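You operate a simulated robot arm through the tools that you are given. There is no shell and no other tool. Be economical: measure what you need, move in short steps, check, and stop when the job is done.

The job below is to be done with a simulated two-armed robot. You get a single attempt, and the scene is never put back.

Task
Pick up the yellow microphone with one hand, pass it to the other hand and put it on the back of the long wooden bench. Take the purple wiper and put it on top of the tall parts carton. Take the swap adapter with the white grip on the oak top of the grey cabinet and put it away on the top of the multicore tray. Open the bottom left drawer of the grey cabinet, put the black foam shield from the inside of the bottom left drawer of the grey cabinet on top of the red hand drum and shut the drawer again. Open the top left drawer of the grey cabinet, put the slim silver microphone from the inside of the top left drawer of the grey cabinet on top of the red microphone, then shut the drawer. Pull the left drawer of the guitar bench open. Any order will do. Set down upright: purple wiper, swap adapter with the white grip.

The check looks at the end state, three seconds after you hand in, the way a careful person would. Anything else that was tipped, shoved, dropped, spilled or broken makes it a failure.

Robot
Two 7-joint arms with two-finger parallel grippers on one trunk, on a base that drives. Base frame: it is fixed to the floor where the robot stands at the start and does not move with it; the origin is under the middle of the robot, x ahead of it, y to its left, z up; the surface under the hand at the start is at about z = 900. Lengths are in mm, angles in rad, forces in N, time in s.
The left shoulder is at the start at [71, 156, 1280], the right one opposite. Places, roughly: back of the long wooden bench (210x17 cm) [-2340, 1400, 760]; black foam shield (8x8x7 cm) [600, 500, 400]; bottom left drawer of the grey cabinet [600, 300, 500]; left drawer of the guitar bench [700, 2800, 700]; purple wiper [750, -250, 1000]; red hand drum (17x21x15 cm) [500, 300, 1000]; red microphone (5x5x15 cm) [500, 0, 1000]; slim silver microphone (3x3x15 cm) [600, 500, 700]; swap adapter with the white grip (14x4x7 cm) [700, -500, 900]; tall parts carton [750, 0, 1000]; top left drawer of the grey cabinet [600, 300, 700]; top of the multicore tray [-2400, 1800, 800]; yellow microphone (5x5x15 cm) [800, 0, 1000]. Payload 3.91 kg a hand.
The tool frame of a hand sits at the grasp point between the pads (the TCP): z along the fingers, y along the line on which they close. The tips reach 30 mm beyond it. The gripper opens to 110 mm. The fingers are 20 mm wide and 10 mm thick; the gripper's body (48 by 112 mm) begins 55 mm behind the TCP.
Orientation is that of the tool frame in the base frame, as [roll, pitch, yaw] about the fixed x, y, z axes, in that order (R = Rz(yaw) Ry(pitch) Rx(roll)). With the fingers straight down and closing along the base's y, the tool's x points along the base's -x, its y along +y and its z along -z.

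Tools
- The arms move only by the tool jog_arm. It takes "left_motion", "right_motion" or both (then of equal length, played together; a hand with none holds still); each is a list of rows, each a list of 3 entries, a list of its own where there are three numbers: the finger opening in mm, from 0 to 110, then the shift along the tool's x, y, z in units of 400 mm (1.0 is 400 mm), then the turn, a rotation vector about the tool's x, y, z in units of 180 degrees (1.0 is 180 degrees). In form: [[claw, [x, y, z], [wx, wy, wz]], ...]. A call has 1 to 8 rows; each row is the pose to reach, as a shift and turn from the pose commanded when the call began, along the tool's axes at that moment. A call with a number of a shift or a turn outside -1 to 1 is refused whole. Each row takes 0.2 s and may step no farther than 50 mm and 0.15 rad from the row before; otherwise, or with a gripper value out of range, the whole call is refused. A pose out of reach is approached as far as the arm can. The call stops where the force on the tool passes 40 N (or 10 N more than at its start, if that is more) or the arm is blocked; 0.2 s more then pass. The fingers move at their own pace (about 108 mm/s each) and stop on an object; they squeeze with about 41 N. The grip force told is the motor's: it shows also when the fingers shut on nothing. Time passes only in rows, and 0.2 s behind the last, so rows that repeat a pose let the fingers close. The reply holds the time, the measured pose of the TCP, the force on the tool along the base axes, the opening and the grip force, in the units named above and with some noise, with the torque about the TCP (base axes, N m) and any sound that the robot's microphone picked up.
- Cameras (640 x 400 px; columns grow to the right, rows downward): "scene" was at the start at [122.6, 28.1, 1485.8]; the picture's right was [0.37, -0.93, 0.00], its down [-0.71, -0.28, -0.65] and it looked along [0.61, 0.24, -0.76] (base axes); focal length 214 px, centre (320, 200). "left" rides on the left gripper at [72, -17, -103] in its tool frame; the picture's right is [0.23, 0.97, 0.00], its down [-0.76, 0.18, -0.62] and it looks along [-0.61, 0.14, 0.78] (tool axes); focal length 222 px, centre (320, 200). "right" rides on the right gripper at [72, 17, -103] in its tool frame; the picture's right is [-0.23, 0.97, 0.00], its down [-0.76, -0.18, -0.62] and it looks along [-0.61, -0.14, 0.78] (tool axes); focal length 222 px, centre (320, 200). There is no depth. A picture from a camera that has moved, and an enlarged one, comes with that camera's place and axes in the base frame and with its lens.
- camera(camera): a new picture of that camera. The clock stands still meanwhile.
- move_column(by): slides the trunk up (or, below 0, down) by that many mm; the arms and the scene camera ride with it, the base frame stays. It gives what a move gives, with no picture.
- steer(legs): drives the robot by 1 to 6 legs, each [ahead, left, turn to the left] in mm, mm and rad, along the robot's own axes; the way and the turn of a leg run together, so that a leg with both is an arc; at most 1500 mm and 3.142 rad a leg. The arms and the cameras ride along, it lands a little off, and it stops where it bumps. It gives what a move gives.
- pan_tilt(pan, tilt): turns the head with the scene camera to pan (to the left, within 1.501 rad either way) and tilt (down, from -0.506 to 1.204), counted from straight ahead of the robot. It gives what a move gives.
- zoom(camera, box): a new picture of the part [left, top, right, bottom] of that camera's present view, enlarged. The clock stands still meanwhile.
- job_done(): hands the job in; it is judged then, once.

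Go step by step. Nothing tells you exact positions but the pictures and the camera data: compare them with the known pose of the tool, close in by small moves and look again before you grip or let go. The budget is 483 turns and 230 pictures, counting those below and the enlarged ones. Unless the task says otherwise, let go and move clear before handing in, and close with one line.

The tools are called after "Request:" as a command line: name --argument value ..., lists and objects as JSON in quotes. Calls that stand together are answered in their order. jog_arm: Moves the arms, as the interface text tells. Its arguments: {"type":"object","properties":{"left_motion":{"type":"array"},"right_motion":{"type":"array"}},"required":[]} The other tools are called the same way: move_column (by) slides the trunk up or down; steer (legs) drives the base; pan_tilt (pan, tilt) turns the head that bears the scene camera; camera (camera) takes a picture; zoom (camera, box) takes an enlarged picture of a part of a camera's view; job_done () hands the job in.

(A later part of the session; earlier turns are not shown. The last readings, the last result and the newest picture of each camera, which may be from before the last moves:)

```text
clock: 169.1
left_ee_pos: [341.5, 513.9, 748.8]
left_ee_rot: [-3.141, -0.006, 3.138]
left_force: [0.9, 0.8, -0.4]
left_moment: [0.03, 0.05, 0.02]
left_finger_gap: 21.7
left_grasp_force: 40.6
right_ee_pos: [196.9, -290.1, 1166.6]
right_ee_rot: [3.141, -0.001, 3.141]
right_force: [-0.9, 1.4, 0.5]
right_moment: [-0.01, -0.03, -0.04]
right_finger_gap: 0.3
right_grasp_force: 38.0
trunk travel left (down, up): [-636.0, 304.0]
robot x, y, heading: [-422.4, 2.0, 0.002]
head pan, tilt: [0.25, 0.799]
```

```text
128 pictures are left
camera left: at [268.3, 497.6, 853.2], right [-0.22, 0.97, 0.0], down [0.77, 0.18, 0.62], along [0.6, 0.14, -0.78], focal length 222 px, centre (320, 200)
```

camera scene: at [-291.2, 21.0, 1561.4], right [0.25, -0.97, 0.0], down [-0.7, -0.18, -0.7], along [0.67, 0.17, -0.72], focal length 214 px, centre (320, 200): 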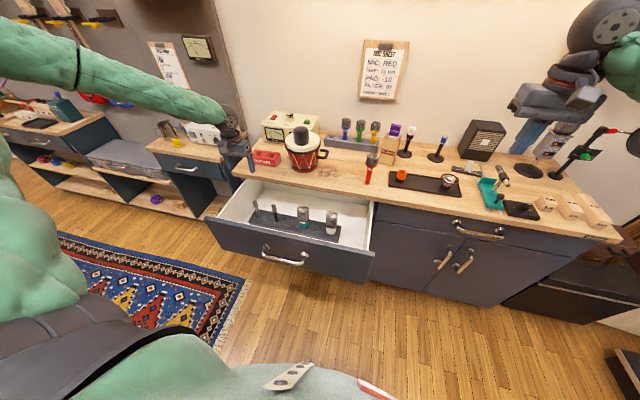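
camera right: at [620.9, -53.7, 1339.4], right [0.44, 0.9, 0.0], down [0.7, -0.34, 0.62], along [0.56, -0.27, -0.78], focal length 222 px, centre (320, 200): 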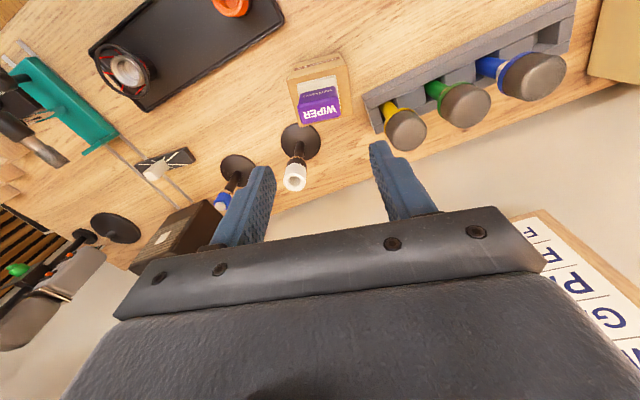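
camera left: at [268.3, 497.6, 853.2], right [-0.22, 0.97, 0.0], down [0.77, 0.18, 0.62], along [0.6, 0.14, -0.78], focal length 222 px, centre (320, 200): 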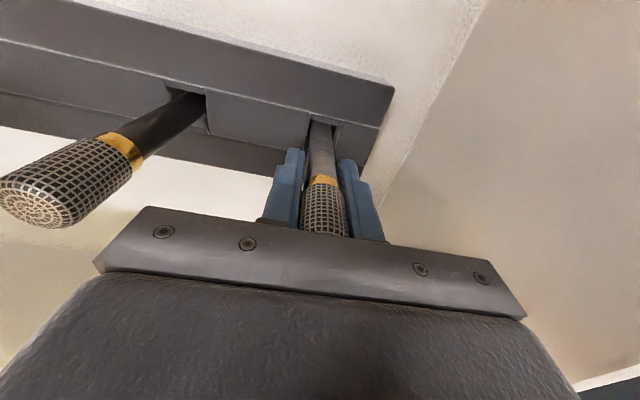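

Gripped. Lift out of the slot.

Request:
jog_arm --left_motion '[[0, [0, 0, -0.04], [0, 0, 0]], [0, [0, 0, -0.1], [0, 0, 0]], [0, [0, 0, -0.2], [0, 0, 0]], [0, [0, 0, -0.3], [0, 0, 0]], [0, [0, 0, -0.42], [0, 0, 0]], [0, [0, 0, -0.54], [0, 0, 0]], [0, [0, 0, -0.66], [0, 0, 0]]]'

Request:
camera --camera "left"

Request:
camera --camera "scene"

```text
clock: 170.7
left_ee_pos: [341.8, 516.4, 1010.2]
left_ee_rot: [3.141, -0.006, 3.137]
left_force: [-0.1, 0.1, -0.9]
left_moment: [0.0, -0.02, -0.02]
left_finger_gap: 21.8
left_grasp_force: 41.1
right_ee_pos: [197.0, -291.6, 1167.8]
right_ee_rot: [3.14, -0.003, 3.14]
right_force: [0.1, 1.1, 0.0]
right_moment: [0.0, -0.01, 0.04]
right_finger_gap: 0.0
right_grasp_force: 37.7
trunk travel left (down, up): [-636.0, 304.0]
robot x, y, heading: [-420.2, 3.8, 0.0]
head pan, tilt: [0.25, 0.799]
```

```text
127 pictures are left
camera left: at [268.8, 499.2, 1115.6], right [-0.22, 0.97, 0.0], down [0.77, 0.17, 0.62], along [0.6, 0.14, -0.79], focal length 222 px, centre (320, 200)
```

left: 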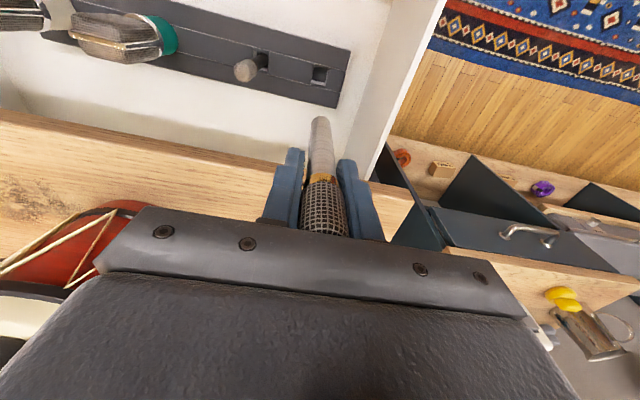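

```text
126 pictures are left
camera scene: at [-294.5, 19.8, 1401.6], right [0.25, -0.97, 0.0], down [-0.69, -0.18, -0.7], along [0.68, 0.17, -0.72], focal length 214 px, centre (320, 200)
```

scene: 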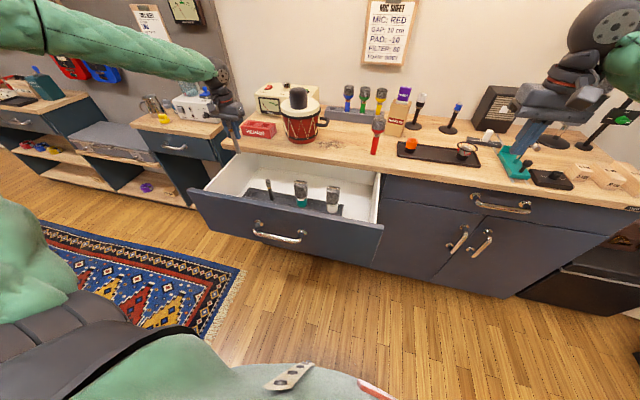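

The slim mic is held vertically. Raise it further; meanwhile tilt the right hand 45° forward to push the drawer shut, and back up.

Request:
jog_arm --left_motion '[[0, [0, 0, -0.1], [0, 0, 0]], [0, [0, 0, -0.2], [0, 0, 0]], [0, [0, 0, -0.3], [0, 0, 0]], [0, [0, 0, -0.4], [0, 0, 0]], [0, [0, 0, -0.5], [0, 0, 0]], [0, [0, 0, -0.55], [0, 0, 0]]]' --right_motion '[[0, [0, 0, 0], [0, -0.042, 0]], [0, [0, 0, 0], [0, -0.084, 0]], [0, [0, 0, 0], [0, -0.126, 0]], [0, [0, 0, 0], [0, -0.168, 0]], [0, [0, 0, 0], [0, -0.21, 0]], [0, [0, 0, 0], [0, -0.25, 0]]]'

Request:
steer --legs '[[-220, 0, 0]]'

Request:
jog_arm --right_motion '[[0, [0.0463, 0.0815, 0.0677], [0, 0, 0]], [0, [0.0925, 0.163, 0.1353], [0, 0, 0]], [0, [0.1388, 0.2445, 0.203], [0, 0, 0]], [0, [0.185, 0.326, 0.2707], [0, 0, 0]], [0, [0.2313, 0.4075, 0.3383], [0, 0, 0]], [0, [0.2775, 0.489, 0.406], [0, 0, 0]]]'

Request:
camera --camera "scene"

```text
clock: 172.1
left_ee_pos: [340.3, 513.9, 1231.1]
left_ee_rot: [-3.142, -0.003, 3.138]
left_force: [-0.4, -0.1, -0.8]
left_moment: [0.01, -0.02, 0.0]
left_finger_gap: 21.6
left_grasp_force: 40.7
right_ee_pos: [196.7, -289.6, 1167.5]
right_ee_rot: [-3.142, 0.787, -3.141]
right_force: [-0.2, -0.4, 0.8]
right_moment: [-0.01, 0.02, -0.03]
right_finger_gap: 0.1
right_grasp_force: 37.9
trunk travel left (down, up): [-636.0, 304.0]
robot x, y, heading: [-419.3, 2.5, -0.0]
head pan, tilt: [0.25, 0.799]
```

```text
clock: 173.8
left_ee_pos: [118.0, 513.1, 1232.3]
left_ee_rot: [-3.141, -0.005, 3.137]
left_force: [-0.2, 0.5, 0.0]
left_moment: [0.0, -0.06, 0.01]
left_finger_gap: 21.9
left_grasp_force: 41.3
right_ee_pos: [-26.2, -290.4, 1167.2]
right_ee_rot: [-3.141, 0.785, 3.141]
right_force: [0.3, 0.7, 0.3]
right_moment: [0.0, -0.01, 0.03]
right_finger_gap: 0.0
right_grasp_force: 37.9
trunk travel left (down, up): [-636.0, 304.0]
robot x, y, heading: [-646.8, -1.4, -0.001]
head pan, tilt: [0.25, 0.799]
```

```text
clock: 175.2
left_ee_pos: [120.7, 514.4, 1229.6]
left_ee_rot: [-3.139, -0.006, 3.139]
left_force: [0.6, 0.3, -1.0]
left_moment: [0.01, -0.01, -0.02]
left_finger_gap: 21.8
left_grasp_force: 41.0
right_ee_pos: [14.2, -94.6, 974.0]
right_ee_rot: [-3.141, 0.783, 3.141]
right_force: [0.3, 0.0, -0.5]
right_moment: [-0.02, 0.01, -0.02]
right_finger_gap: 0.0
right_grasp_force: 37.9
trunk travel left (down, up): [-636.0, 304.0]
robot x, y, heading: [-645.6, 1.8, -0.001]
head pan, tilt: [0.25, 0.799]
```

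```text
125 pictures are left
camera scene: at [-514.2, 21.8, 1401.5], right [0.25, -0.97, 0.0], down [-0.7, -0.18, -0.7], along [0.67, 0.17, -0.72], focal length 214 px, centre (320, 200)
```

scene: 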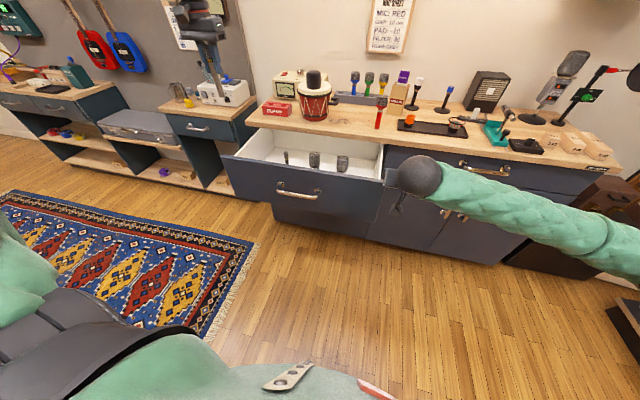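

Request:
jog_arm --right_motion '[[0, [0.0463, 0.0815, 0.0677], [0, 0, 0]], [0, [0.0925, 0.163, 0.1353], [0, 0, 0]], [0, [0.1388, 0.2445, 0.203], [0, 0, 0]], [0, [0.185, 0.326, 0.2707], [0, 0, 0]], [0, [0.2313, 0.4075, 0.3383], [0, 0, 0]], [0, [0.2775, 0.489, 0.406], [0, 0, 0]]]'

Request:
camera --camera "scene"

```text
clock: 176.6
left_ee_pos: [120.7, 514.9, 1229.4]
left_ee_rot: [-3.139, -0.005, 3.137]
left_force: [0.4, -0.6, -1.3]
left_moment: [0.0, 0.02, -0.02]
left_finger_gap: 21.9
left_grasp_force: 41.2
right_ee_pos: [47.6, 102.7, 779.0]
right_ee_rot: [-3.137, 0.782, 3.141]
right_force: [0.1, -0.8, -0.2]
right_moment: [-0.03, -0.04, 0.02]
right_finger_gap: 0.1
right_grasp_force: 37.4
trunk travel left (down, up): [-636.0, 304.0]
robot x, y, heading: [-643.1, 0.1, -0.007]
head pan, tilt: [0.25, 0.799]
```

```text
124 pictures are left
camera scene: at [-514.6, 22.3, 1401.5], right [0.25, -0.97, 0.0], down [-0.7, -0.18, -0.7], along [0.67, 0.17, -0.72], focal length 214 px, centre (320, 200)
```

scene: 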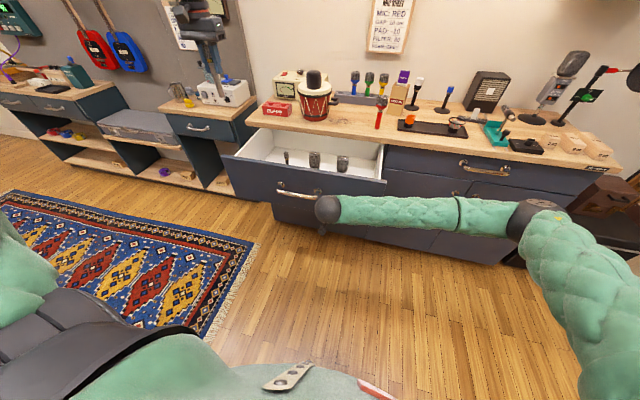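

Push the drawer in by driving 270 mm, then finish with the arm.

Request:
steer --legs '[[280, 0, 0]]'

Request:
camera --camera "scene"

```text
clock: 178.5
left_ee_pos: [404.5, 512.7, 1230.9]
left_ee_rot: [3.141, -0.005, 3.137]
left_force: [0.3, 0.3, -1.1]
left_moment: [0.04, 0.01, 0.0]
left_finger_gap: 21.8
left_grasp_force: 40.4
right_ee_pos: [330.6, 101.0, 779.1]
right_ee_rot: [-3.138, 0.784, 3.138]
right_force: [0.2, -0.1, -0.5]
right_moment: [-0.01, -0.01, 0.0]
right_finger_gap: 0.1
right_grasp_force: 37.4
trunk travel left (down, up): [-636.0, 304.0]
robot x, y, heading: [-360.0, 2.8, -0.004]
head pan, tilt: [0.25, 0.799]
```

```text
123 pictures are left
camera scene: at [-231.2, 20.5, 1401.5], right [0.25, -0.97, 0.0], down [-0.7, -0.18, -0.7], along [0.67, 0.17, -0.72], focal length 214 px, centre (320, 200)
```

scene: 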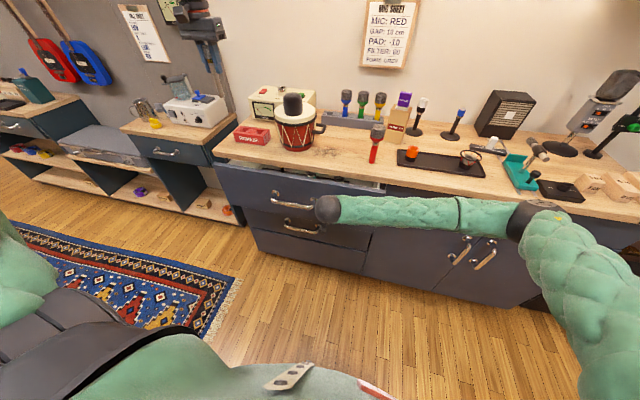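

Request:
jog_arm --right_motion '[[0, [-0.035, 0, 0.035], [0, 0, 0]], [0, [-0.07, 0, 0.07], [0, 0, 0]], [0, [-0.095, 0, 0.095], [0, 0, 0]], [0, [-0.115, 0, 0.115], [0, 0, 0]], [0, [-0.128, 0, 0.128], [0, 0, 0]]]'

Request:
zoom --camera "scene" --box '[200, 70, 420, 250]'

```text
clock: 179.7
left_ee_pos: [402.5, 512.2, 1232.0]
left_ee_rot: [-3.14, -0.004, 3.137]
left_force: [-0.4, -0.4, -0.1]
left_moment: [0.0, -0.01, -0.01]
left_finger_gap: 21.6
left_grasp_force: 41.2
right_ee_pos: [400.4, 100.6, 780.0]
right_ee_rot: [3.141, 0.782, 3.138]
right_force: [-19.2, -4.0, -1.4]
right_moment: [0.16, 0.32, -0.14]
right_finger_gap: 0.0
right_grasp_force: 37.7
trunk travel left (down, up): [-636.0, 304.0]
robot x, y, heading: [-360.5, 0.2, -0.001]
head pan, tilt: [0.25, 0.799]
```

```text
2.22 times, centred on (310, 160) of scene
camera zoom: at [-234.2, 20.3, 1401.7], right [0.25, -0.97, 0.0], down [-0.69, -0.18, -0.7], along [0.68, 0.17, -0.72], focal length 477 px, centre (342, 289)
```

zoom: 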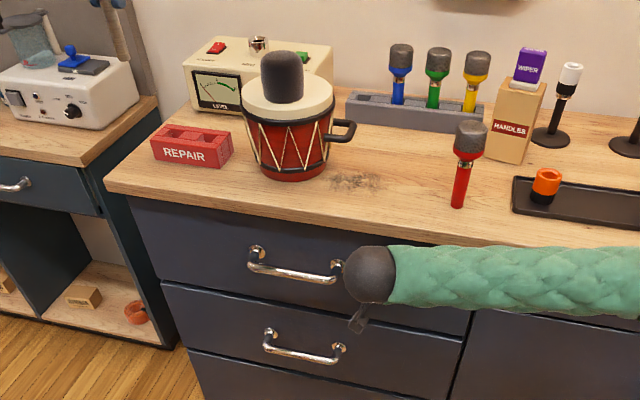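

Shut. Retract the right hand and return it home.

Request:
jog_arm --right_motion '[[0, [0.06, 0, -0.06], [0, 0, 0]], [0, [0.128, 0, -0.128], [0, 0, 0]], [0, [0.1743, -0.0, -0.19], [0, 0, 0]]]'

Request:
jog_arm --right_motion '[[0, [-0.0463, -0.0815, -0.0677], [0, 0, 0]], [0, [-0.0925, -0.163, -0.1353], [0, 0, 0]], [0, [-0.1388, -0.2445, -0.203], [0, 0, 0]], [0, [-0.185, -0.326, -0.2707], [0, 0, 0]], [0, [-0.2313, -0.4075, -0.3383], [0, 0, 0]], [0, [-0.2775, -0.489, -0.406], [0, 0, 0]]]'

Request:
jog_arm --right_motion '[[0, [-0.0463, -0.0815, -0.0677], [0, 0, 0]], [0, [-0.0925, -0.163, -0.1353], [0, 0, 0]], [0, [-0.1388, -0.2445, -0.203], [0, 0, 0]], [0, [-0.185, -0.326, -0.2707], [0, 0, 0]], [0, [-0.2313, -0.4075, -0.3383], [0, 0, 0]], [0, [-0.2775, -0.489, -0.406], [0, 0, 0]]]'

Request:
jog_arm --right_motion '[[0, [0, 0, 0], [0, 0.042, 0]], [0, [0, 0, 0], [0, 0.084, 0]], [0, [0, 0, 0], [0, 0.126, 0]], [0, [0, 0, 0], [0, 0.168, 0]], [0, [0, 0, 0], [0, 0.21, 0]], [0, [0, 0, 0], [0, 0.25, 0]]]'

Request:
zoom --camera "scene" --box '[320, 80, 440, 180]'

```text
clock: 180.5
left_ee_pos: [403.2, 513.0, 1231.0]
left_ee_rot: [-3.14, -0.007, 3.138]
left_force: [0.0, 0.1, -0.4]
left_moment: [0.01, 0.02, 0.01]
left_finger_gap: 21.9
left_grasp_force: 41.3
right_ee_pos: [299.4, 100.9, 785.8]
right_ee_rot: [-3.14, 0.784, 3.137]
right_force: [0.9, -0.5, 0.2]
right_moment: [-0.02, 0.0, -0.02]
right_finger_gap: 0.0
right_grasp_force: 37.7
trunk travel left (down, up): [-636.0, 304.0]
robot x, y, heading: [-360.3, 3.2, -0.002]
head pan, tilt: [0.25, 0.799]
```

```text
clock: 181.9
left_ee_pos: [402.1, 512.4, 1231.6]
left_ee_rot: [3.142, -0.004, 3.137]
left_force: [-0.1, 1.0, -0.6]
left_moment: [-0.01, -0.01, -0.01]
left_finger_gap: 21.9
left_grasp_force: 41.0
right_ee_pos: [262.2, -92.6, 977.9]
right_ee_rot: [-3.142, 0.783, 3.14]
right_force: [0.5, 0.0, 0.0]
right_moment: [0.01, 0.03, 0.01]
right_finger_gap: 0.1
right_grasp_force: 37.5
trunk travel left (down, up): [-636.0, 304.0]
robot x, y, heading: [-362.4, 0.1, -0.003]
head pan, tilt: [0.25, 0.799]
```

```text
clock: 183.3
left_ee_pos: [402.4, 512.3, 1232.8]
left_ee_rot: [3.14, -0.001, 3.136]
left_force: [-0.3, 1.1, -0.9]
left_moment: [-0.02, -0.01, -0.03]
left_finger_gap: 21.8
left_grasp_force: 41.0
right_ee_pos: [225.8, -288.6, 1173.3]
right_ee_rot: [-3.14, 0.784, 3.141]
right_force: [-0.9, -0.1, 0.6]
right_moment: [0.0, -0.02, 0.02]
right_finger_gap: 0.0
right_grasp_force: 38.0
trunk travel left (down, up): [-636.0, 304.0]
robot x, y, heading: [-362.0, -1.2, -0.001]
head pan, tilt: [0.25, 0.799]
```

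```text
clock: 184.7
left_ee_pos: [406.2, 511.7, 1230.9]
left_ee_rot: [-3.14, -0.004, 3.136]
left_force: [-0.3, 0.4, -1.0]
left_moment: [0.0, 0.03, -0.03]
left_finger_gap: 21.9
left_grasp_force: 41.4
right_ee_pos: [227.2, -290.6, 1171.6]
right_ee_rot: [-3.141, -0.003, 3.138]
right_force: [0.1, 0.3, -0.8]
right_moment: [0.01, 0.02, 0.01]
right_finger_gap: 0.2
right_grasp_force: 37.6
trunk travel left (down, up): [-636.0, 304.0]
robot x, y, heading: [-362.4, 3.5, -0.004]
head pan, tilt: [0.25, 0.799]
```

```text
4.00 times, centred on (380, 130) of scene
camera zoom: at [-231.7, 20.4, 1401.5], right [0.25, -0.97, 0.0], down [-0.7, -0.18, -0.7], along [0.68, 0.17, -0.72], focal length 858 px, centre (80, 480)
```

zoom: 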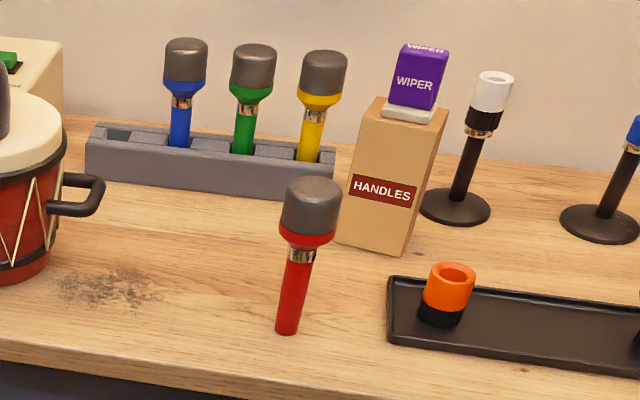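

Red mic top is about [493,-7,1048], flat-headed. Shift the robot 250 mm right and bring the slim mic near it.

Request:
steer --legs '[[0, -250, 0]]'

Request:
jog_arm --left_motion '[[0, [0, -0.11, 0], [0, 0, 0]], [0, [0, -0.22, 0], [0, 0, 0]], [0, [0, -0.33, 0], [0, 0, 0]], [0, [0, -0.44, 0], [0, 0, 0]], [0, [0, -0.55, 0], [0, 0, 0]], [0, [-0.05, -0.63, 0], [0, 0, 0]], [0, [-0.1, -0.66, 0], [0, 0, 0]]]'

Request:
camera --camera "left"

Request:
camera --camera "scene"

```text
clock: 186.5
left_ee_pos: [403.0, 264.6, 1230.6]
left_ee_rot: [3.141, -0.005, 3.139]
left_force: [-0.4, -0.5, 0.2]
left_moment: [-0.01, 0.0, 0.02]
left_finger_gap: 22.0
left_grasp_force: 40.9
right_ee_pos: [226.9, -538.6, 1170.8]
right_ee_rot: [-3.141, -0.003, 3.14]
right_force: [0.0, -0.2, 0.3]
right_moment: [0.06, 0.01, 0.01]
right_finger_gap: 0.2
right_grasp_force: 38.0
trunk travel left (down, up): [-636.0, 304.0]
robot x, y, heading: [-362.4, -248.1, 0.004]
head pan, tilt: [0.25, 0.799]
```

```text
clock: 188.1
left_ee_pos: [441.9, 1.1, 1229.6]
left_ee_rot: [-3.14, -0.005, 3.139]
left_force: [0.8, 0.1, -1.0]
left_moment: [-0.01, 0.02, 0.01]
left_finger_gap: 22.0
left_grasp_force: 40.6
right_ee_pos: [228.3, -537.6, 1172.1]
right_ee_rot: [-3.141, -0.005, 3.141]
right_force: [-0.4, 0.0, 0.3]
right_moment: [-0.02, 0.01, 0.03]
right_finger_gap: 0.0
right_grasp_force: 37.6
trunk travel left (down, up): [-636.0, 304.0]
robot x, y, heading: [-360.1, -248.2, 0.002]
head pan, tilt: [0.25, 0.799]
```

```text
120 pictures are left
camera left: at [369.4, -16.3, 1335.1], right [-0.22, 0.97, 0.0], down [0.77, 0.18, 0.62], along [0.6, 0.14, -0.79], focal length 222 px, centre (320, 200)
```

left: 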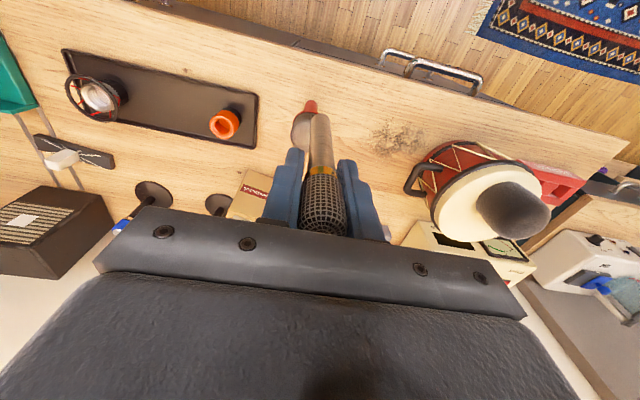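

```text
119 pictures are left
camera scene: at [-231.6, -228.3, 1401.5], right [0.25, -0.97, 0.0], down [-0.7, -0.18, -0.7], along [0.67, 0.17, -0.72], focal length 214 px, centre (320, 200)
```

scene: 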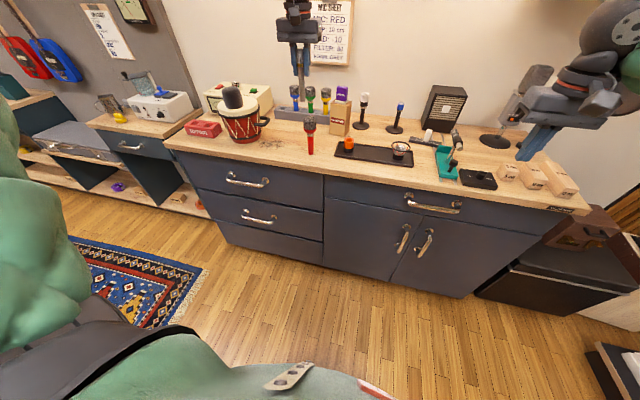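

Request:
zoom --camera "left" --box '[260, 80, 380, 155]'

Request:
zoom --camera "scene" --box '[260, 60, 360, 160]'

```text
5.33 times, centred on (320, 118) of left
camera zoom: at [369.4, -16.3, 1335.1], right [-0.22, 0.97, 0.0], down [0.77, 0.18, 0.62], along [0.6, 0.14, -0.79], focal length 1185 px, centre (320, 640)
```

zoom: 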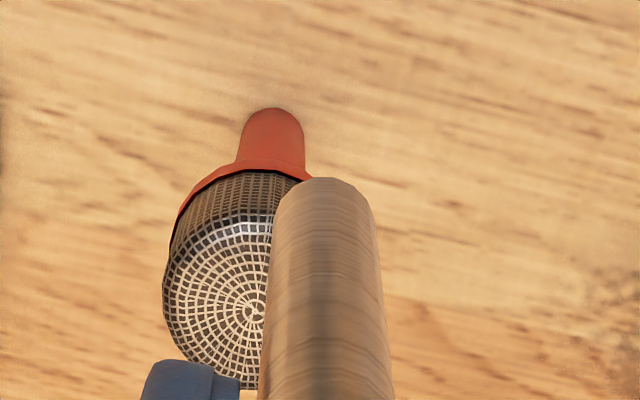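

```text
4.00 times, centred on (310, 110) of scene
camera zoom: at [-231.6, -228.3, 1401.5], right [0.25, -0.97, 0.0], down [-0.7, -0.18, -0.7], along [0.67, 0.17, -0.72], focal length 858 px, centre (360, 560)
```

zoom: 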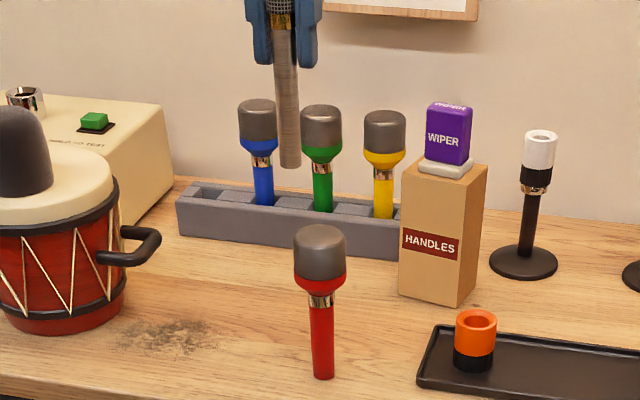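

Red mic top solved at [491,-6,1045]; slim mic bottom is 109 mm below the TCP. Move over it and lower to ~15 mm above.

Request:
jog_arm --left_motion '[[0, [-0.06, -0.008, 0], [0, 0, 0]], [0, [-0.1225, -0.016, 0], [0, 0, 0]], [0, [-0.1225, -0.016, 0.07], [0, 0, 0]], [0, [-0.1225, -0.016, 0.14], [0, 0, 0]]]'

Request:
zoom --camera "left" --box '[260, 80, 380, 155]'

Request:
zoom --camera "scene" --box '[280, 70, 340, 130]'

```text
clock: 189.1
left_ee_pos: [491.5, -6.4, 1173.1]
left_ee_rot: [-3.14, -0.007, 3.139]
left_force: [-0.3, -0.3, -0.1]
left_moment: [0.0, 0.05, -0.01]
left_finger_gap: 21.9
left_grasp_force: 40.6
right_ee_pos: [228.2, -538.5, 1171.1]
right_ee_rot: [3.141, -0.005, 3.14]
right_force: [-0.2, -0.2, -0.6]
right_moment: [-0.02, 0.03, -0.02]
right_finger_gap: 0.0
right_grasp_force: 37.5
trunk travel left (down, up): [-636.0, 304.0]
robot x, y, heading: [-360.9, -244.4, 0.0]
head pan, tilt: [0.25, 0.799]
```

```text
5.33 times, centred on (320, 118) of left
camera zoom: at [419.1, -23.5, 1278.0], right [-0.22, 0.97, 0.0], down [0.77, 0.18, 0.62], along [0.6, 0.14, -0.79], focal length 1185 px, centre (320, 640)
```

zoom: 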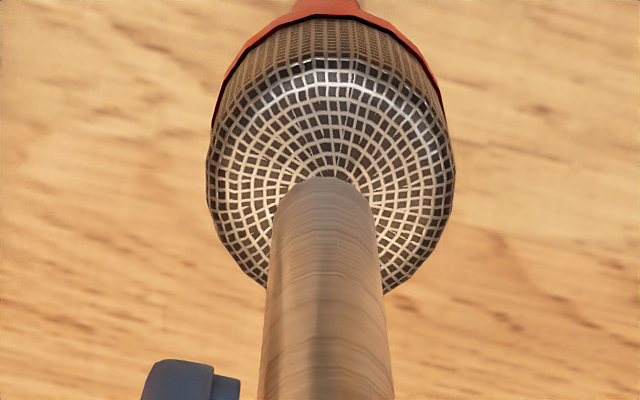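

```text
6.67 times, centred on (310, 100) of scene
camera zoom: at [-231.0, -228.4, 1401.4], right [0.25, -0.97, 0.0], down [-0.7, -0.18, -0.7], along [0.67, 0.17, -0.72], focal length 1430 px, centre (387, 867)
```

zoom: 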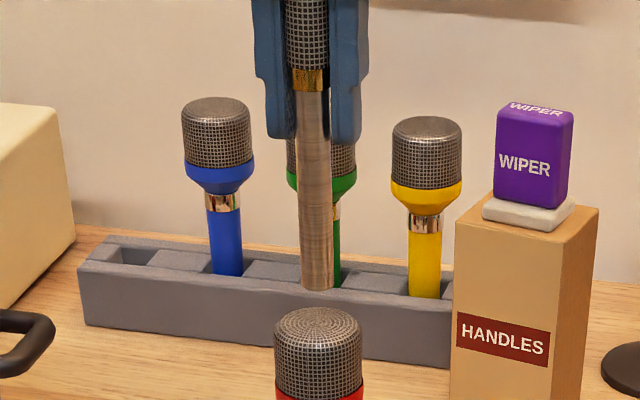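

Nearly concentric. Small correction (-2 mm x, +1.5 mm y), then lower gently.

Request:
jog_arm --left_motion '[[0, [0.005, 0.004, 0.015], [0, 0, 0]], [0, [0.005, 0.004, 0.03], [0, 0, 0]]]'

Request:
zoom --camera "left" --box '[260, 80, 380, 155]'

Request:
zoom --camera "scene" --box '[290, 85, 330, 125]'

```text
clock: 189.7
left_ee_pos: [489.0, -5.6, 1162.5]
left_ee_rot: [3.141, -0.007, 3.138]
left_force: [-0.6, 0.4, -0.8]
left_moment: [0.04, 0.03, 0.02]
left_finger_gap: 22.0
left_grasp_force: 40.7
right_ee_pos: [227.3, -537.9, 1170.7]
right_ee_rot: [-3.141, -0.004, -3.141]
right_force: [0.1, 0.0, 0.3]
right_moment: [0.02, -0.02, 0.01]
right_finger_gap: 0.0
right_grasp_force: 37.2
trunk travel left (down, up): [-636.0, 304.0]
robot x, y, heading: [-358.6, -249.2, -0.0]
head pan, tilt: [0.25, 0.799]
```

```text
5.33 times, centred on (320, 118) of left
camera zoom: at [416.5, -21.8, 1267.2], right [-0.22, 0.97, 0.0], down [0.77, 0.18, 0.62], along [0.6, 0.14, -0.79], focal length 1185 px, centre (320, 640)
```

zoom: 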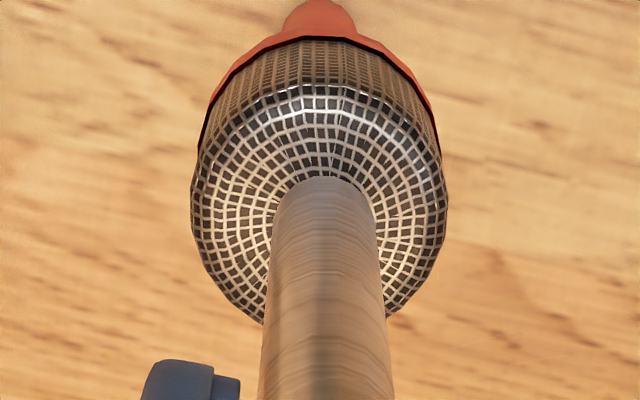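

```text
10.00 times, centred on (310, 105) of scene
camera zoom: at [-232.0, -228.6, 1401.5], right [0.25, -0.97, 0.0], down [-0.7, -0.18, -0.7], along [0.67, 0.17, -0.72], focal length 2145 px, centre (420, 1150)
```

zoom: 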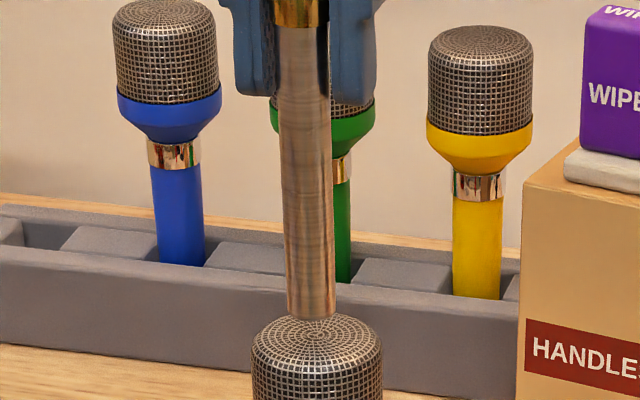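

Correct -3 mm in x, -1.4 mm in y, then lower to contact.

Request:
jog_arm --left_motion '[[0, [0.008, -0.0035, 0.005], [0, 0, 0]], [0, [0.008, -0.0035, 0.0125], [0, 0, 0]]]'

Request:
zoom --camera "left" --box '[260, 80, 380, 155]'

Request:
zoom --camera "scene" --box '[290, 85, 330, 125]'

```text
clock: 190.3
left_ee_pos: [485.4, -6.0, 1156.5]
left_ee_rot: [-3.14, -0.005, 3.139]
left_force: [0.3, 0.1, -0.9]
left_moment: [-0.03, -0.02, 0.02]
left_finger_gap: 22.0
left_grasp_force: 40.8
right_ee_pos: [226.4, -537.6, 1172.1]
right_ee_rot: [3.141, -0.002, -3.141]
right_force: [0.0, -0.1, -0.6]
right_moment: [0.01, -0.01, 0.02]
right_finger_gap: 0.0
right_grasp_force: 38.2
trunk travel left (down, up): [-636.0, 304.0]
robot x, y, heading: [-363.7, -249.1, -0.004]
head pan, tilt: [0.25, 0.799]
```

```text
5.33 times, centred on (320, 118) of left
camera zoom: at [412.7, -23.2, 1262.0], right [-0.22, 0.97, 0.0], down [0.77, 0.18, 0.62], along [0.6, 0.14, -0.79], focal length 1185 px, centre (320, 640)
```

zoom: 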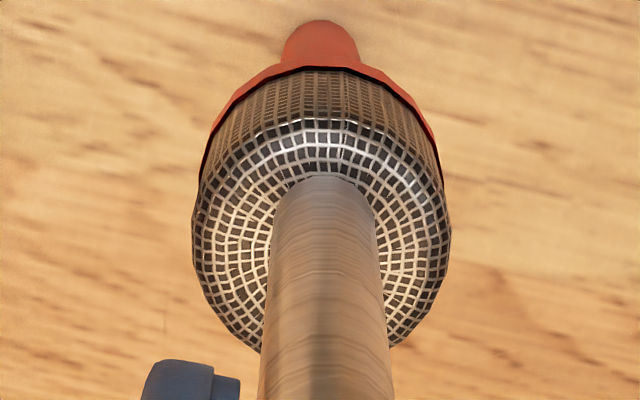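

```text
10.00 times, centred on (310, 105) of scene
camera zoom: at [-232.2, -228.5, 1401.6], right [0.25, -0.97, 0.0], down [-0.7, -0.18, -0.7], along [0.68, 0.17, -0.72], focal length 2145 px, centre (420, 1150)
```

zoom: 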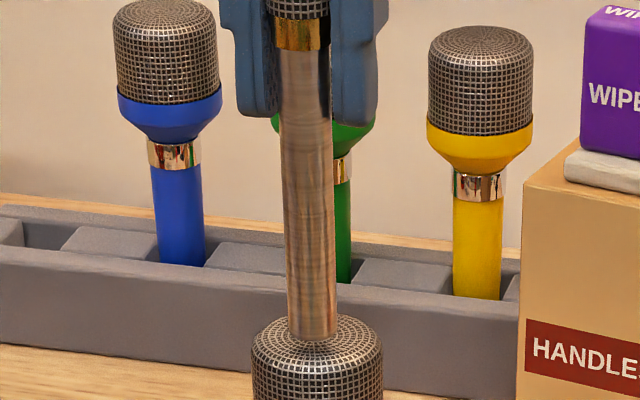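

Good. A further -1 mm in y and small lowering steps.

Request:
jog_arm --left_motion '[[0, [-0.001, -0.0025, 0.005], [0, 0, 0]]]'

Request:
jog_arm --left_motion '[[0, [0, 0, 0.004], [0, 0, 0]]]'

```text
clock: 190.7
left_ee_pos: [484.2, -6.5, 1155.9]
left_ee_rot: [-3.141, -0.005, 3.137]
left_force: [0.0, 1.4, -1.3]
left_moment: [0.03, 0.0, -0.01]
left_finger_gap: 22.0
left_grasp_force: 41.2
right_ee_pos: [226.7, -537.9, 1171.2]
right_ee_rot: [3.142, -0.002, -3.141]
right_force: [0.5, 0.0, 0.0]
right_moment: [0.02, -0.01, -0.01]
right_finger_gap: 0.0
right_grasp_force: 38.1
trunk travel left (down, up): [-636.0, 304.0]
robot x, y, heading: [-358.0, -251.2, -0.002]
head pan, tilt: [0.25, 0.799]
```

```text
clock: 191.1
left_ee_pos: [485.8, -6.1, 1154.2]
left_ee_rot: [-3.14, -0.004, 3.138]
left_force: [-0.4, -0.5, -0.9]
left_moment: [-0.01, 0.02, 0.0]
left_finger_gap: 21.8
left_grasp_force: 40.4
right_ee_pos: [227.0, -538.3, 1170.7]
right_ee_rot: [3.141, -0.001, -3.141]
right_force: [0.3, -0.1, -0.5]
right_moment: [0.02, 0.03, -0.03]
right_finger_gap: 0.0
right_grasp_force: 37.9
trunk travel left (down, up): [-636.0, 304.0]
robot x, y, heading: [-358.4, -245.7, -0.001]
head pan, tilt: [0.25, 0.799]
```

Request:
jog_arm --left_motion '[[0, [0, 0, 0.004], [0, 0, 0]]]'

Request:
zoom --camera "scene" --box '[290, 85, 330, 125]'

```text
clock: 191.5
left_ee_pos: [485.3, -6.6, 1153.1]
left_ee_rot: [-3.141, -0.005, 3.139]
left_force: [1.0, 0.0, 2.5]
left_moment: [0.03, -0.08, 0.0]
left_finger_gap: 22.1
left_grasp_force: 40.9
right_ee_pos: [226.9, -537.3, 1171.3]
right_ee_rot: [3.141, -0.001, 3.141]
right_force: [-0.9, 0.0, -0.9]
right_moment: [0.03, -0.03, -0.02]
right_finger_gap: 0.0
right_grasp_force: 37.9
trunk travel left (down, up): [-636.0, 304.0]
robot x, y, heading: [-357.1, -248.4, 0.001]
head pan, tilt: [0.25, 0.799]
```

```text
10.00 times, centred on (310, 105) of scene
camera zoom: at [-232.7, -228.7, 1401.7], right [0.25, -0.97, 0.0], down [-0.69, -0.18, -0.7], along [0.68, 0.17, -0.72], focal length 2145 px, centre (420, 1150)
```

zoom: 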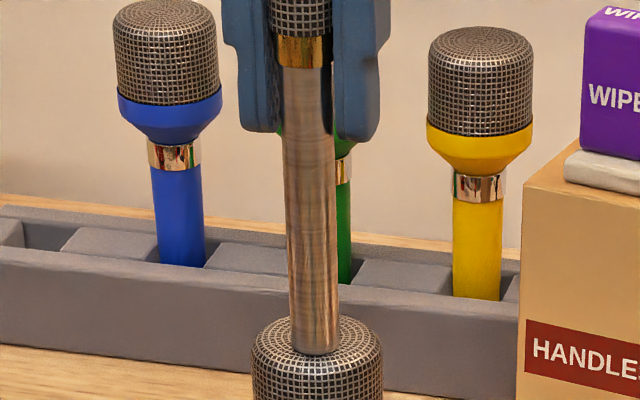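

Contact with the red mic's top, centred. Press 1 mm more and release slowly.

Request:
jog_arm --left_motion '[[0, [0, 0, 0.0015], [0, 0, 0]]]'

Request:
jog_arm --left_motion '[[26, [0, 0, 0], [0, 0, 0]], [32, [0, 0, 0], [0, 0, 0]], [40, [0, 0, 0], [0, 0, 0]], [50, [0, 0, 0], [0, 0, 0]]]'

Request:
zoom --camera "scene" --box '[270, 50, 350, 160]'

```text
clock: 191.9
left_ee_pos: [484.5, -7.4, 1152.0]
left_ee_rot: [3.141, -0.004, 3.138]
left_force: [0.1, 0.0, 5.3]
left_moment: [0.05, 0.01, 0.01]
left_finger_gap: 21.6
left_grasp_force: 40.8
right_ee_pos: [226.5, -538.8, 1172.6]
right_ee_rot: [-3.142, -0.002, 3.14]
right_force: [-1.0, 0.3, -0.3]
right_moment: [-0.01, -0.02, -0.02]
right_finger_gap: 0.0
right_grasp_force: 37.3
trunk travel left (down, up): [-636.0, 304.0]
robot x, y, heading: [-359.5, -249.3, 0.002]
head pan, tilt: [0.25, 0.799]
```

```text
clock: 192.9
left_ee_pos: [485.4, -6.4, 1151.2]
left_ee_rot: [3.14, -0.006, 3.138]
left_force: [-0.3, -0.1, -0.6]
left_moment: [0.0, -0.02, 0.0]
left_finger_gap: 50.2
left_grasp_force: 0.0
right_ee_pos: [227.9, -538.3, 1171.7]
right_ee_rot: [3.141, -0.002, 3.141]
right_force: [0.1, 0.6, -0.3]
right_moment: [0.0, 0.04, -0.02]
right_finger_gap: 0.0
right_grasp_force: 37.6
trunk travel left (down, up): [-636.0, 304.0]
robot x, y, heading: [-358.9, -247.6, -0.003]
head pan, tilt: [0.25, 0.799]
```

```text
3.64 times, centred on (310, 105) of scene
camera zoom: at [-232.6, -228.6, 1401.6], right [0.25, -0.97, 0.0], down [-0.69, -0.18, -0.7], along [0.68, 0.17, -0.72], focal length 780 px, centre (356, 546)
```

zoom: 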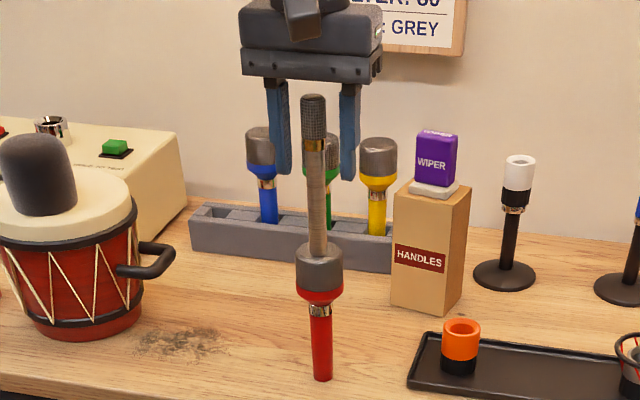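

It stands on the red mic. Withdraw straight up, slowly.

Request:
jog_arm --left_motion '[[60, [0, 0, -0.03], [0, 0, 0]], [60, [0, 0, -0.09], [0, 0, 0]], [60, [0, 0, -0.18], [0, 0, 0]], [60, [0, 0, -0.29], [0, 0, 0]], [60, [0, 0, -0.4], [0, 0, 0]]]'

Request:
zoom --camera "scene" --box '[270, 50, 350, 160]'

```text
clock: 194.1
left_ee_pos: [486.9, -6.8, 1311.6]
left_ee_rot: [-3.141, -0.007, 3.137]
left_force: [-0.4, 0.3, 1.2]
left_moment: [-0.03, 0.0, 0.01]
left_finger_gap: 60.1
left_grasp_force: 0.0
right_ee_pos: [224.6, -537.9, 1171.4]
right_ee_rot: [-3.14, -0.001, 3.141]
right_force: [0.2, 0.4, 0.1]
right_moment: [0.0, -0.01, -0.02]
right_finger_gap: 0.0
right_grasp_force: 37.7
trunk travel left (down, up): [-636.0, 304.0]
robot x, y, heading: [-360.2, -248.4, -0.0]
head pan, tilt: [0.25, 0.799]
```

```text
3.64 times, centred on (310, 105) of scene
camera zoom: at [-232.9, -228.8, 1401.6], right [0.25, -0.97, 0.0], down [-0.69, -0.18, -0.7], along [0.68, 0.17, -0.72], focal length 780 px, centre (356, 546)
```

zoom: 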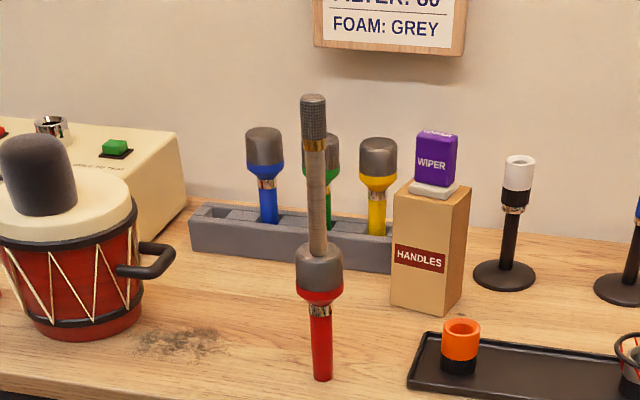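

The tower is stable. Now withdraw the left hand, raise the trunk, and go for the yellow mic with the right hand approaching from the right side.

Request:
jog_arm --left_motion '[[60, [0.08, 0.07, 0], [0, 0, 0]], [60, [0.16, 0.14, 0], [0, 0, 0]], [60, [0.24, 0.21, 0], [0, 0, 0]], [60, [0.32, 0.29, 0], [0, 0, 0]], [60, [0.39, 0.37, 0], [0, 0, 0]], [60, [0.46, 0.45, 0], [0, 0, 0]], [60, [0.52, 0.53, 0], [0, 0, 0]], [60, [0.58, 0.61, 0], [0, 0, 0]]]'

Request:
move_column --by 200

Request:
steer --legs '[[240, -60, 0]]'

Request:
pan_tilt --pan 0.1 --tilt 0.75

Request:
camera --camera "scene"

```text
clock: 195.9
left_ee_pos: [253.1, 240.0, 1313.8]
left_ee_rot: [-3.142, -0.003, 3.139]
left_force: [-0.4, 0.4, 0.0]
left_moment: [-0.01, -0.04, 0.02]
left_finger_gap: 59.5
left_grasp_force: 0.0
right_ee_pos: [225.6, -537.3, 1172.0]
right_ee_rot: [-3.141, 0.002, 3.139]
right_force: [0.5, -0.5, -0.8]
right_moment: [-0.03, 0.01, -0.02]
right_finger_gap: 0.0
right_grasp_force: 37.8
trunk travel left (down, up): [-636.0, 304.0]
robot x, y, heading: [-361.2, -245.4, 0.0]
head pan, tilt: [0.25, 0.799]
```

```text
clock: 198.1
left_ee_pos: [256.4, 238.3, 1514.1]
left_ee_rot: [3.141, -0.004, 3.138]
left_force: [0.3, -0.4, 0.4]
left_moment: [0.0, -0.03, -0.01]
left_finger_gap: 60.1
left_grasp_force: 0.0
right_ee_pos: [226.5, -538.0, 1371.9]
right_ee_rot: [3.142, -0.002, 3.141]
right_force: [0.0, -0.5, -0.6]
right_moment: [0.0, 0.01, 0.02]
right_finger_gap: 0.0
right_grasp_force: 37.5
trunk travel left (down, up): [-836.0, 104.0]
robot x, y, heading: [-359.8, -247.1, -0.004]
head pan, tilt: [0.25, 0.799]
```

```text
clock: 199.9
left_ee_pos: [491.3, 179.1, 1514.5]
left_ee_rot: [-3.14, -0.003, 3.141]
left_force: [-0.1, -0.2, -1.4]
left_moment: [0.04, -0.01, -0.03]
left_finger_gap: 59.9
left_grasp_force: 0.0
right_ee_pos: [461.4, -597.0, 1372.3]
right_ee_rot: [-3.141, -0.001, 3.141]
right_force: [0.1, -0.5, 0.2]
right_moment: [0.02, 0.02, 0.0]
right_finger_gap: 0.1
right_grasp_force: 37.9
trunk travel left (down, up): [-836.0, 104.0]
robot x, y, heading: [-128.2, -310.7, 0.002]
head pan, tilt: [0.25, 0.799]
```

```text
clock: 200.6
left_ee_pos: [492.1, 178.5, 1513.3]
left_ee_rot: [3.141, -0.005, 3.139]
left_force: [0.3, -0.3, -0.1]
left_moment: [-0.01, 0.02, 0.03]
left_finger_gap: 60.1
left_grasp_force: 0.1
right_ee_pos: [466.1, -597.6, 1370.7]
right_ee_rot: [3.142, -0.006, 3.141]
right_force: [0.7, 0.5, -0.6]
right_moment: [0.01, 0.01, 0.01]
right_finger_gap: 0.1
right_grasp_force: 37.5
trunk travel left (down, up): [-836.0, 104.0]
robot x, y, heading: [-124.4, -307.8, 0.004]
head pan, tilt: [0.099, 0.75]
```

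```text
107 pictures are left
camera scene: at [9.9, -300.5, 1605.5], right [0.1, -0.99, 0.0], down [-0.68, -0.07, -0.73], along [0.73, 0.07, -0.68], focal length 214 px, centre (320, 200)
```

scene: 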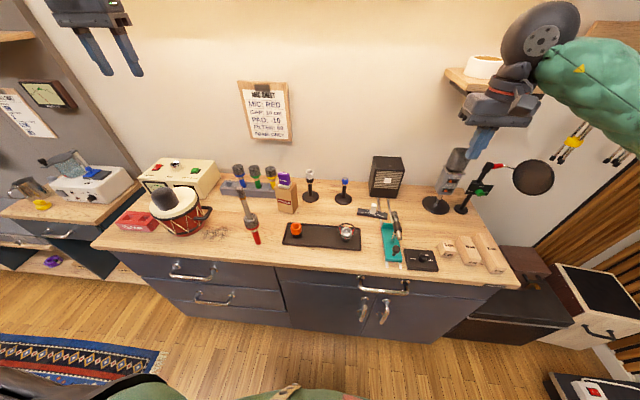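

Shift the robot forward and left, then bring the right hand above the yellow mic.

Request:
steer --legs '[[105, 155, 0]]'

Request:
jog_arm --right_motion '[[70, [-0.05, 0.1, 0.02], [0, 0, 0]], [70, [-0.1, 0.2, 0.04], [0, 0, 0]], [70, [-0.15, 0.3, 0.06], [0, 0, 0]], [70, [-0.2, 0.4, 0.08], [0, 0, 0]], [70, [-0.25, 0.5, 0.1], [0, 0, 0]], [70, [-0.3, 0.6, 0.12], [0, 0, 0]], [70, [-0.35, 0.7, 0.14], [0, 0, 0]], [70, [-0.4, 0.8, 0.16], [0, 0, 0]]]'

Request:
camera --camera "right"

```text
clock: 202.1
left_ee_pos: [595.5, 332.2, 1513.3]
left_ee_rot: [3.141, -0.003, 3.137]
left_force: [-1.2, -0.8, -0.2]
left_moment: [0.03, 0.0, -0.01]
left_finger_gap: 59.8
left_grasp_force: 0.1
right_ee_pos: [565.5, -446.0, 1372.0]
right_ee_rot: [-3.14, -0.001, 3.14]
right_force: [-0.7, 0.2, 1.3]
right_moment: [0.0, 0.01, 0.0]
right_finger_gap: 0.0
right_grasp_force: 37.5
trunk travel left (down, up): [-836.0, 104.0]
robot x, y, heading: [-20.5, -153.1, 0.002]
head pan, tilt: [0.099, 0.75]
```

```text
clock: 203.9
left_ee_pos: [598.7, 334.2, 1512.0]
left_ee_rot: [-3.139, -0.006, 3.137]
left_force: [0.2, -0.1, 0.0]
left_moment: [-0.01, 0.0, 0.01]
left_finger_gap: 60.3
left_grasp_force: 0.1
right_ee_pos: [729.6, -123.6, 1308.6]
right_ee_rot: [-3.139, -0.003, 3.14]
right_force: [-0.4, 0.6, 0.4]
right_moment: [-0.03, -0.01, 0.01]
right_finger_gap: 70.4
right_grasp_force: 0.1
trunk travel left (down, up): [-836.0, 104.0]
robot x, y, heading: [-17.8, -155.2, -0.002]
head pan, tilt: [0.099, 0.75]
```

```text
106 pictures are left
camera right: at [656.7, -105.9, 1412.0], right [0.23, 0.97, 0.0], down [0.76, -0.18, 0.62], along [0.6, -0.15, -0.78], focal length 222 px, centre (320, 200)
```

right: 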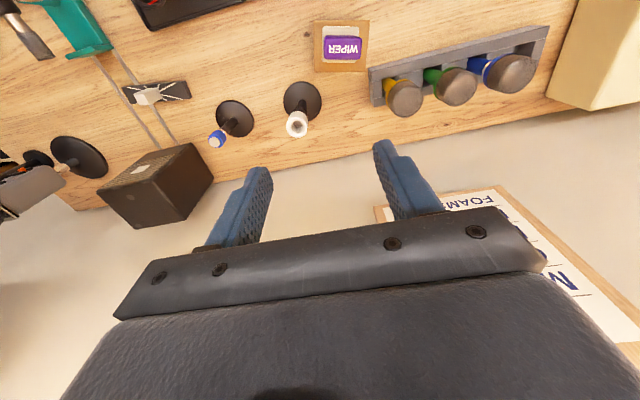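

Yellow mic top is near [768,-5,1055], 69 mm from the green one. Move above it and look.

Request:
jog_arm --right_motion '[[60, [-0.032, 0.098, 0.03], [0, 0, 0]], [60, [-0.064, 0.196, 0.06], [0, 0, 0]], [60, [-0.096, 0.295, 0.12], [0, 0, 0]], [60, [-0.096, 0.295, 0.24], [0, 0, 0]], [60, [-0.096, 0.295, 0.36], [0, 0, 0]]]'

Request:
camera --camera "right"

Request:
zoom --camera "scene" --box '[200, 100, 320, 200]'

```text
clock: 205.1
left_ee_pos: [597.4, 333.8, 1513.6]
left_ee_rot: [-3.139, -0.006, 3.14]
left_force: [-0.2, 0.0, -0.4]
left_moment: [-0.02, 0.03, 0.0]
left_finger_gap: 59.6
left_grasp_force: 0.1
right_ee_pos: [766.5, -7.1, 1163.6]
right_ee_rot: [3.141, -0.001, 3.14]
right_force: [0.9, 0.0, -0.5]
right_moment: [0.0, 0.03, -0.03]
right_finger_gap: 59.8
right_grasp_force: 0.1
trunk travel left (down, up): [-836.0, 104.0]
robot x, y, heading: [-20.2, -153.0, -0.005]
head pan, tilt: [0.099, 0.75]
```

```text
105 pictures are left
camera right: at [694.7, 9.4, 1267.2], right [0.23, 0.97, 0.0], down [0.76, -0.18, 0.62], along [0.61, -0.14, -0.78], focal length 222 px, centre (320, 200)
```

right: 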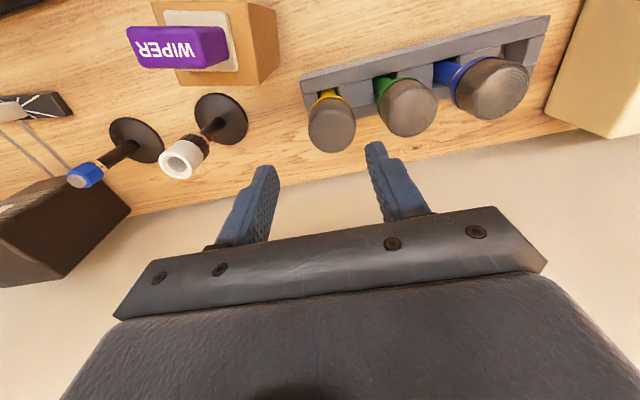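

```text
4.00 times, centred on (260, 150) of scene
camera zoom: at [113.9, -144.9, 1605.6], right [0.1, -1.0, 0.0], down [-0.68, -0.07, -0.73], along [0.73, 0.07, -0.68], focal length 858 px, centre (560, 400)
```

zoom: 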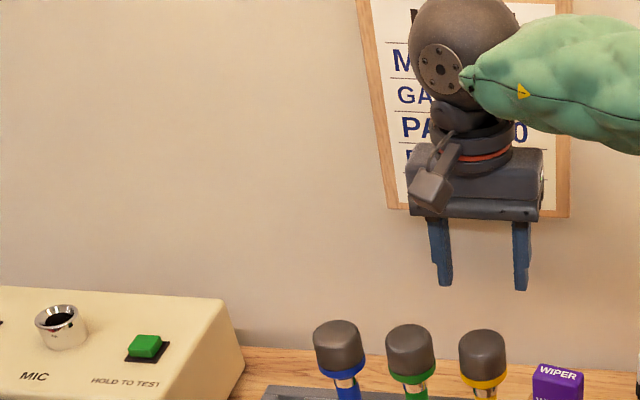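

Request:
jog_arm --right_motion '[[60, [-0.035, 0.018, 0.06], [0, 0, 0]], [60, [-0.035, 0.018, 0.16], [0, 0, 0]]]'

Request:
camera --camera "right"

```text
clock: 205.7
left_ee_pos: [598.3, 333.5, 1513.8]
left_ee_rot: [3.141, -0.003, 3.137]
left_force: [0.4, -0.7, -0.6]
left_moment: [-0.03, 0.01, -0.03]
left_finger_gap: 60.2
left_grasp_force: 0.1
right_ee_pos: [782.0, 2.7, 1099.1]
right_ee_rot: [3.14, -0.002, 3.139]
right_force: [-0.5, -0.2, -0.7]
right_moment: [0.01, 0.0, -0.01]
right_finger_gap: 60.2
right_grasp_force: 0.1
trunk travel left (down, up): [-836.0, 104.0]
robot x, y, heading: [-19.3, -151.4, -0.001]
head pan, tilt: [0.099, 0.75]
```

```text
103 pictures are left
camera right: at [709.6, 19.0, 1202.5], right [0.23, 0.97, 0.0], down [0.76, -0.18, 0.62], along [0.6, -0.14, -0.78], focal length 222 px, centre (320, 200)
```

right: 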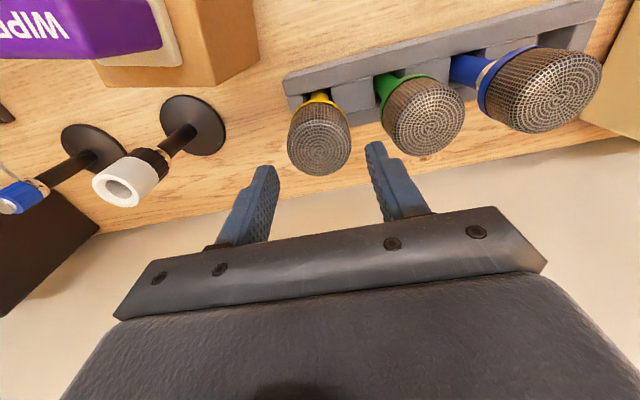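

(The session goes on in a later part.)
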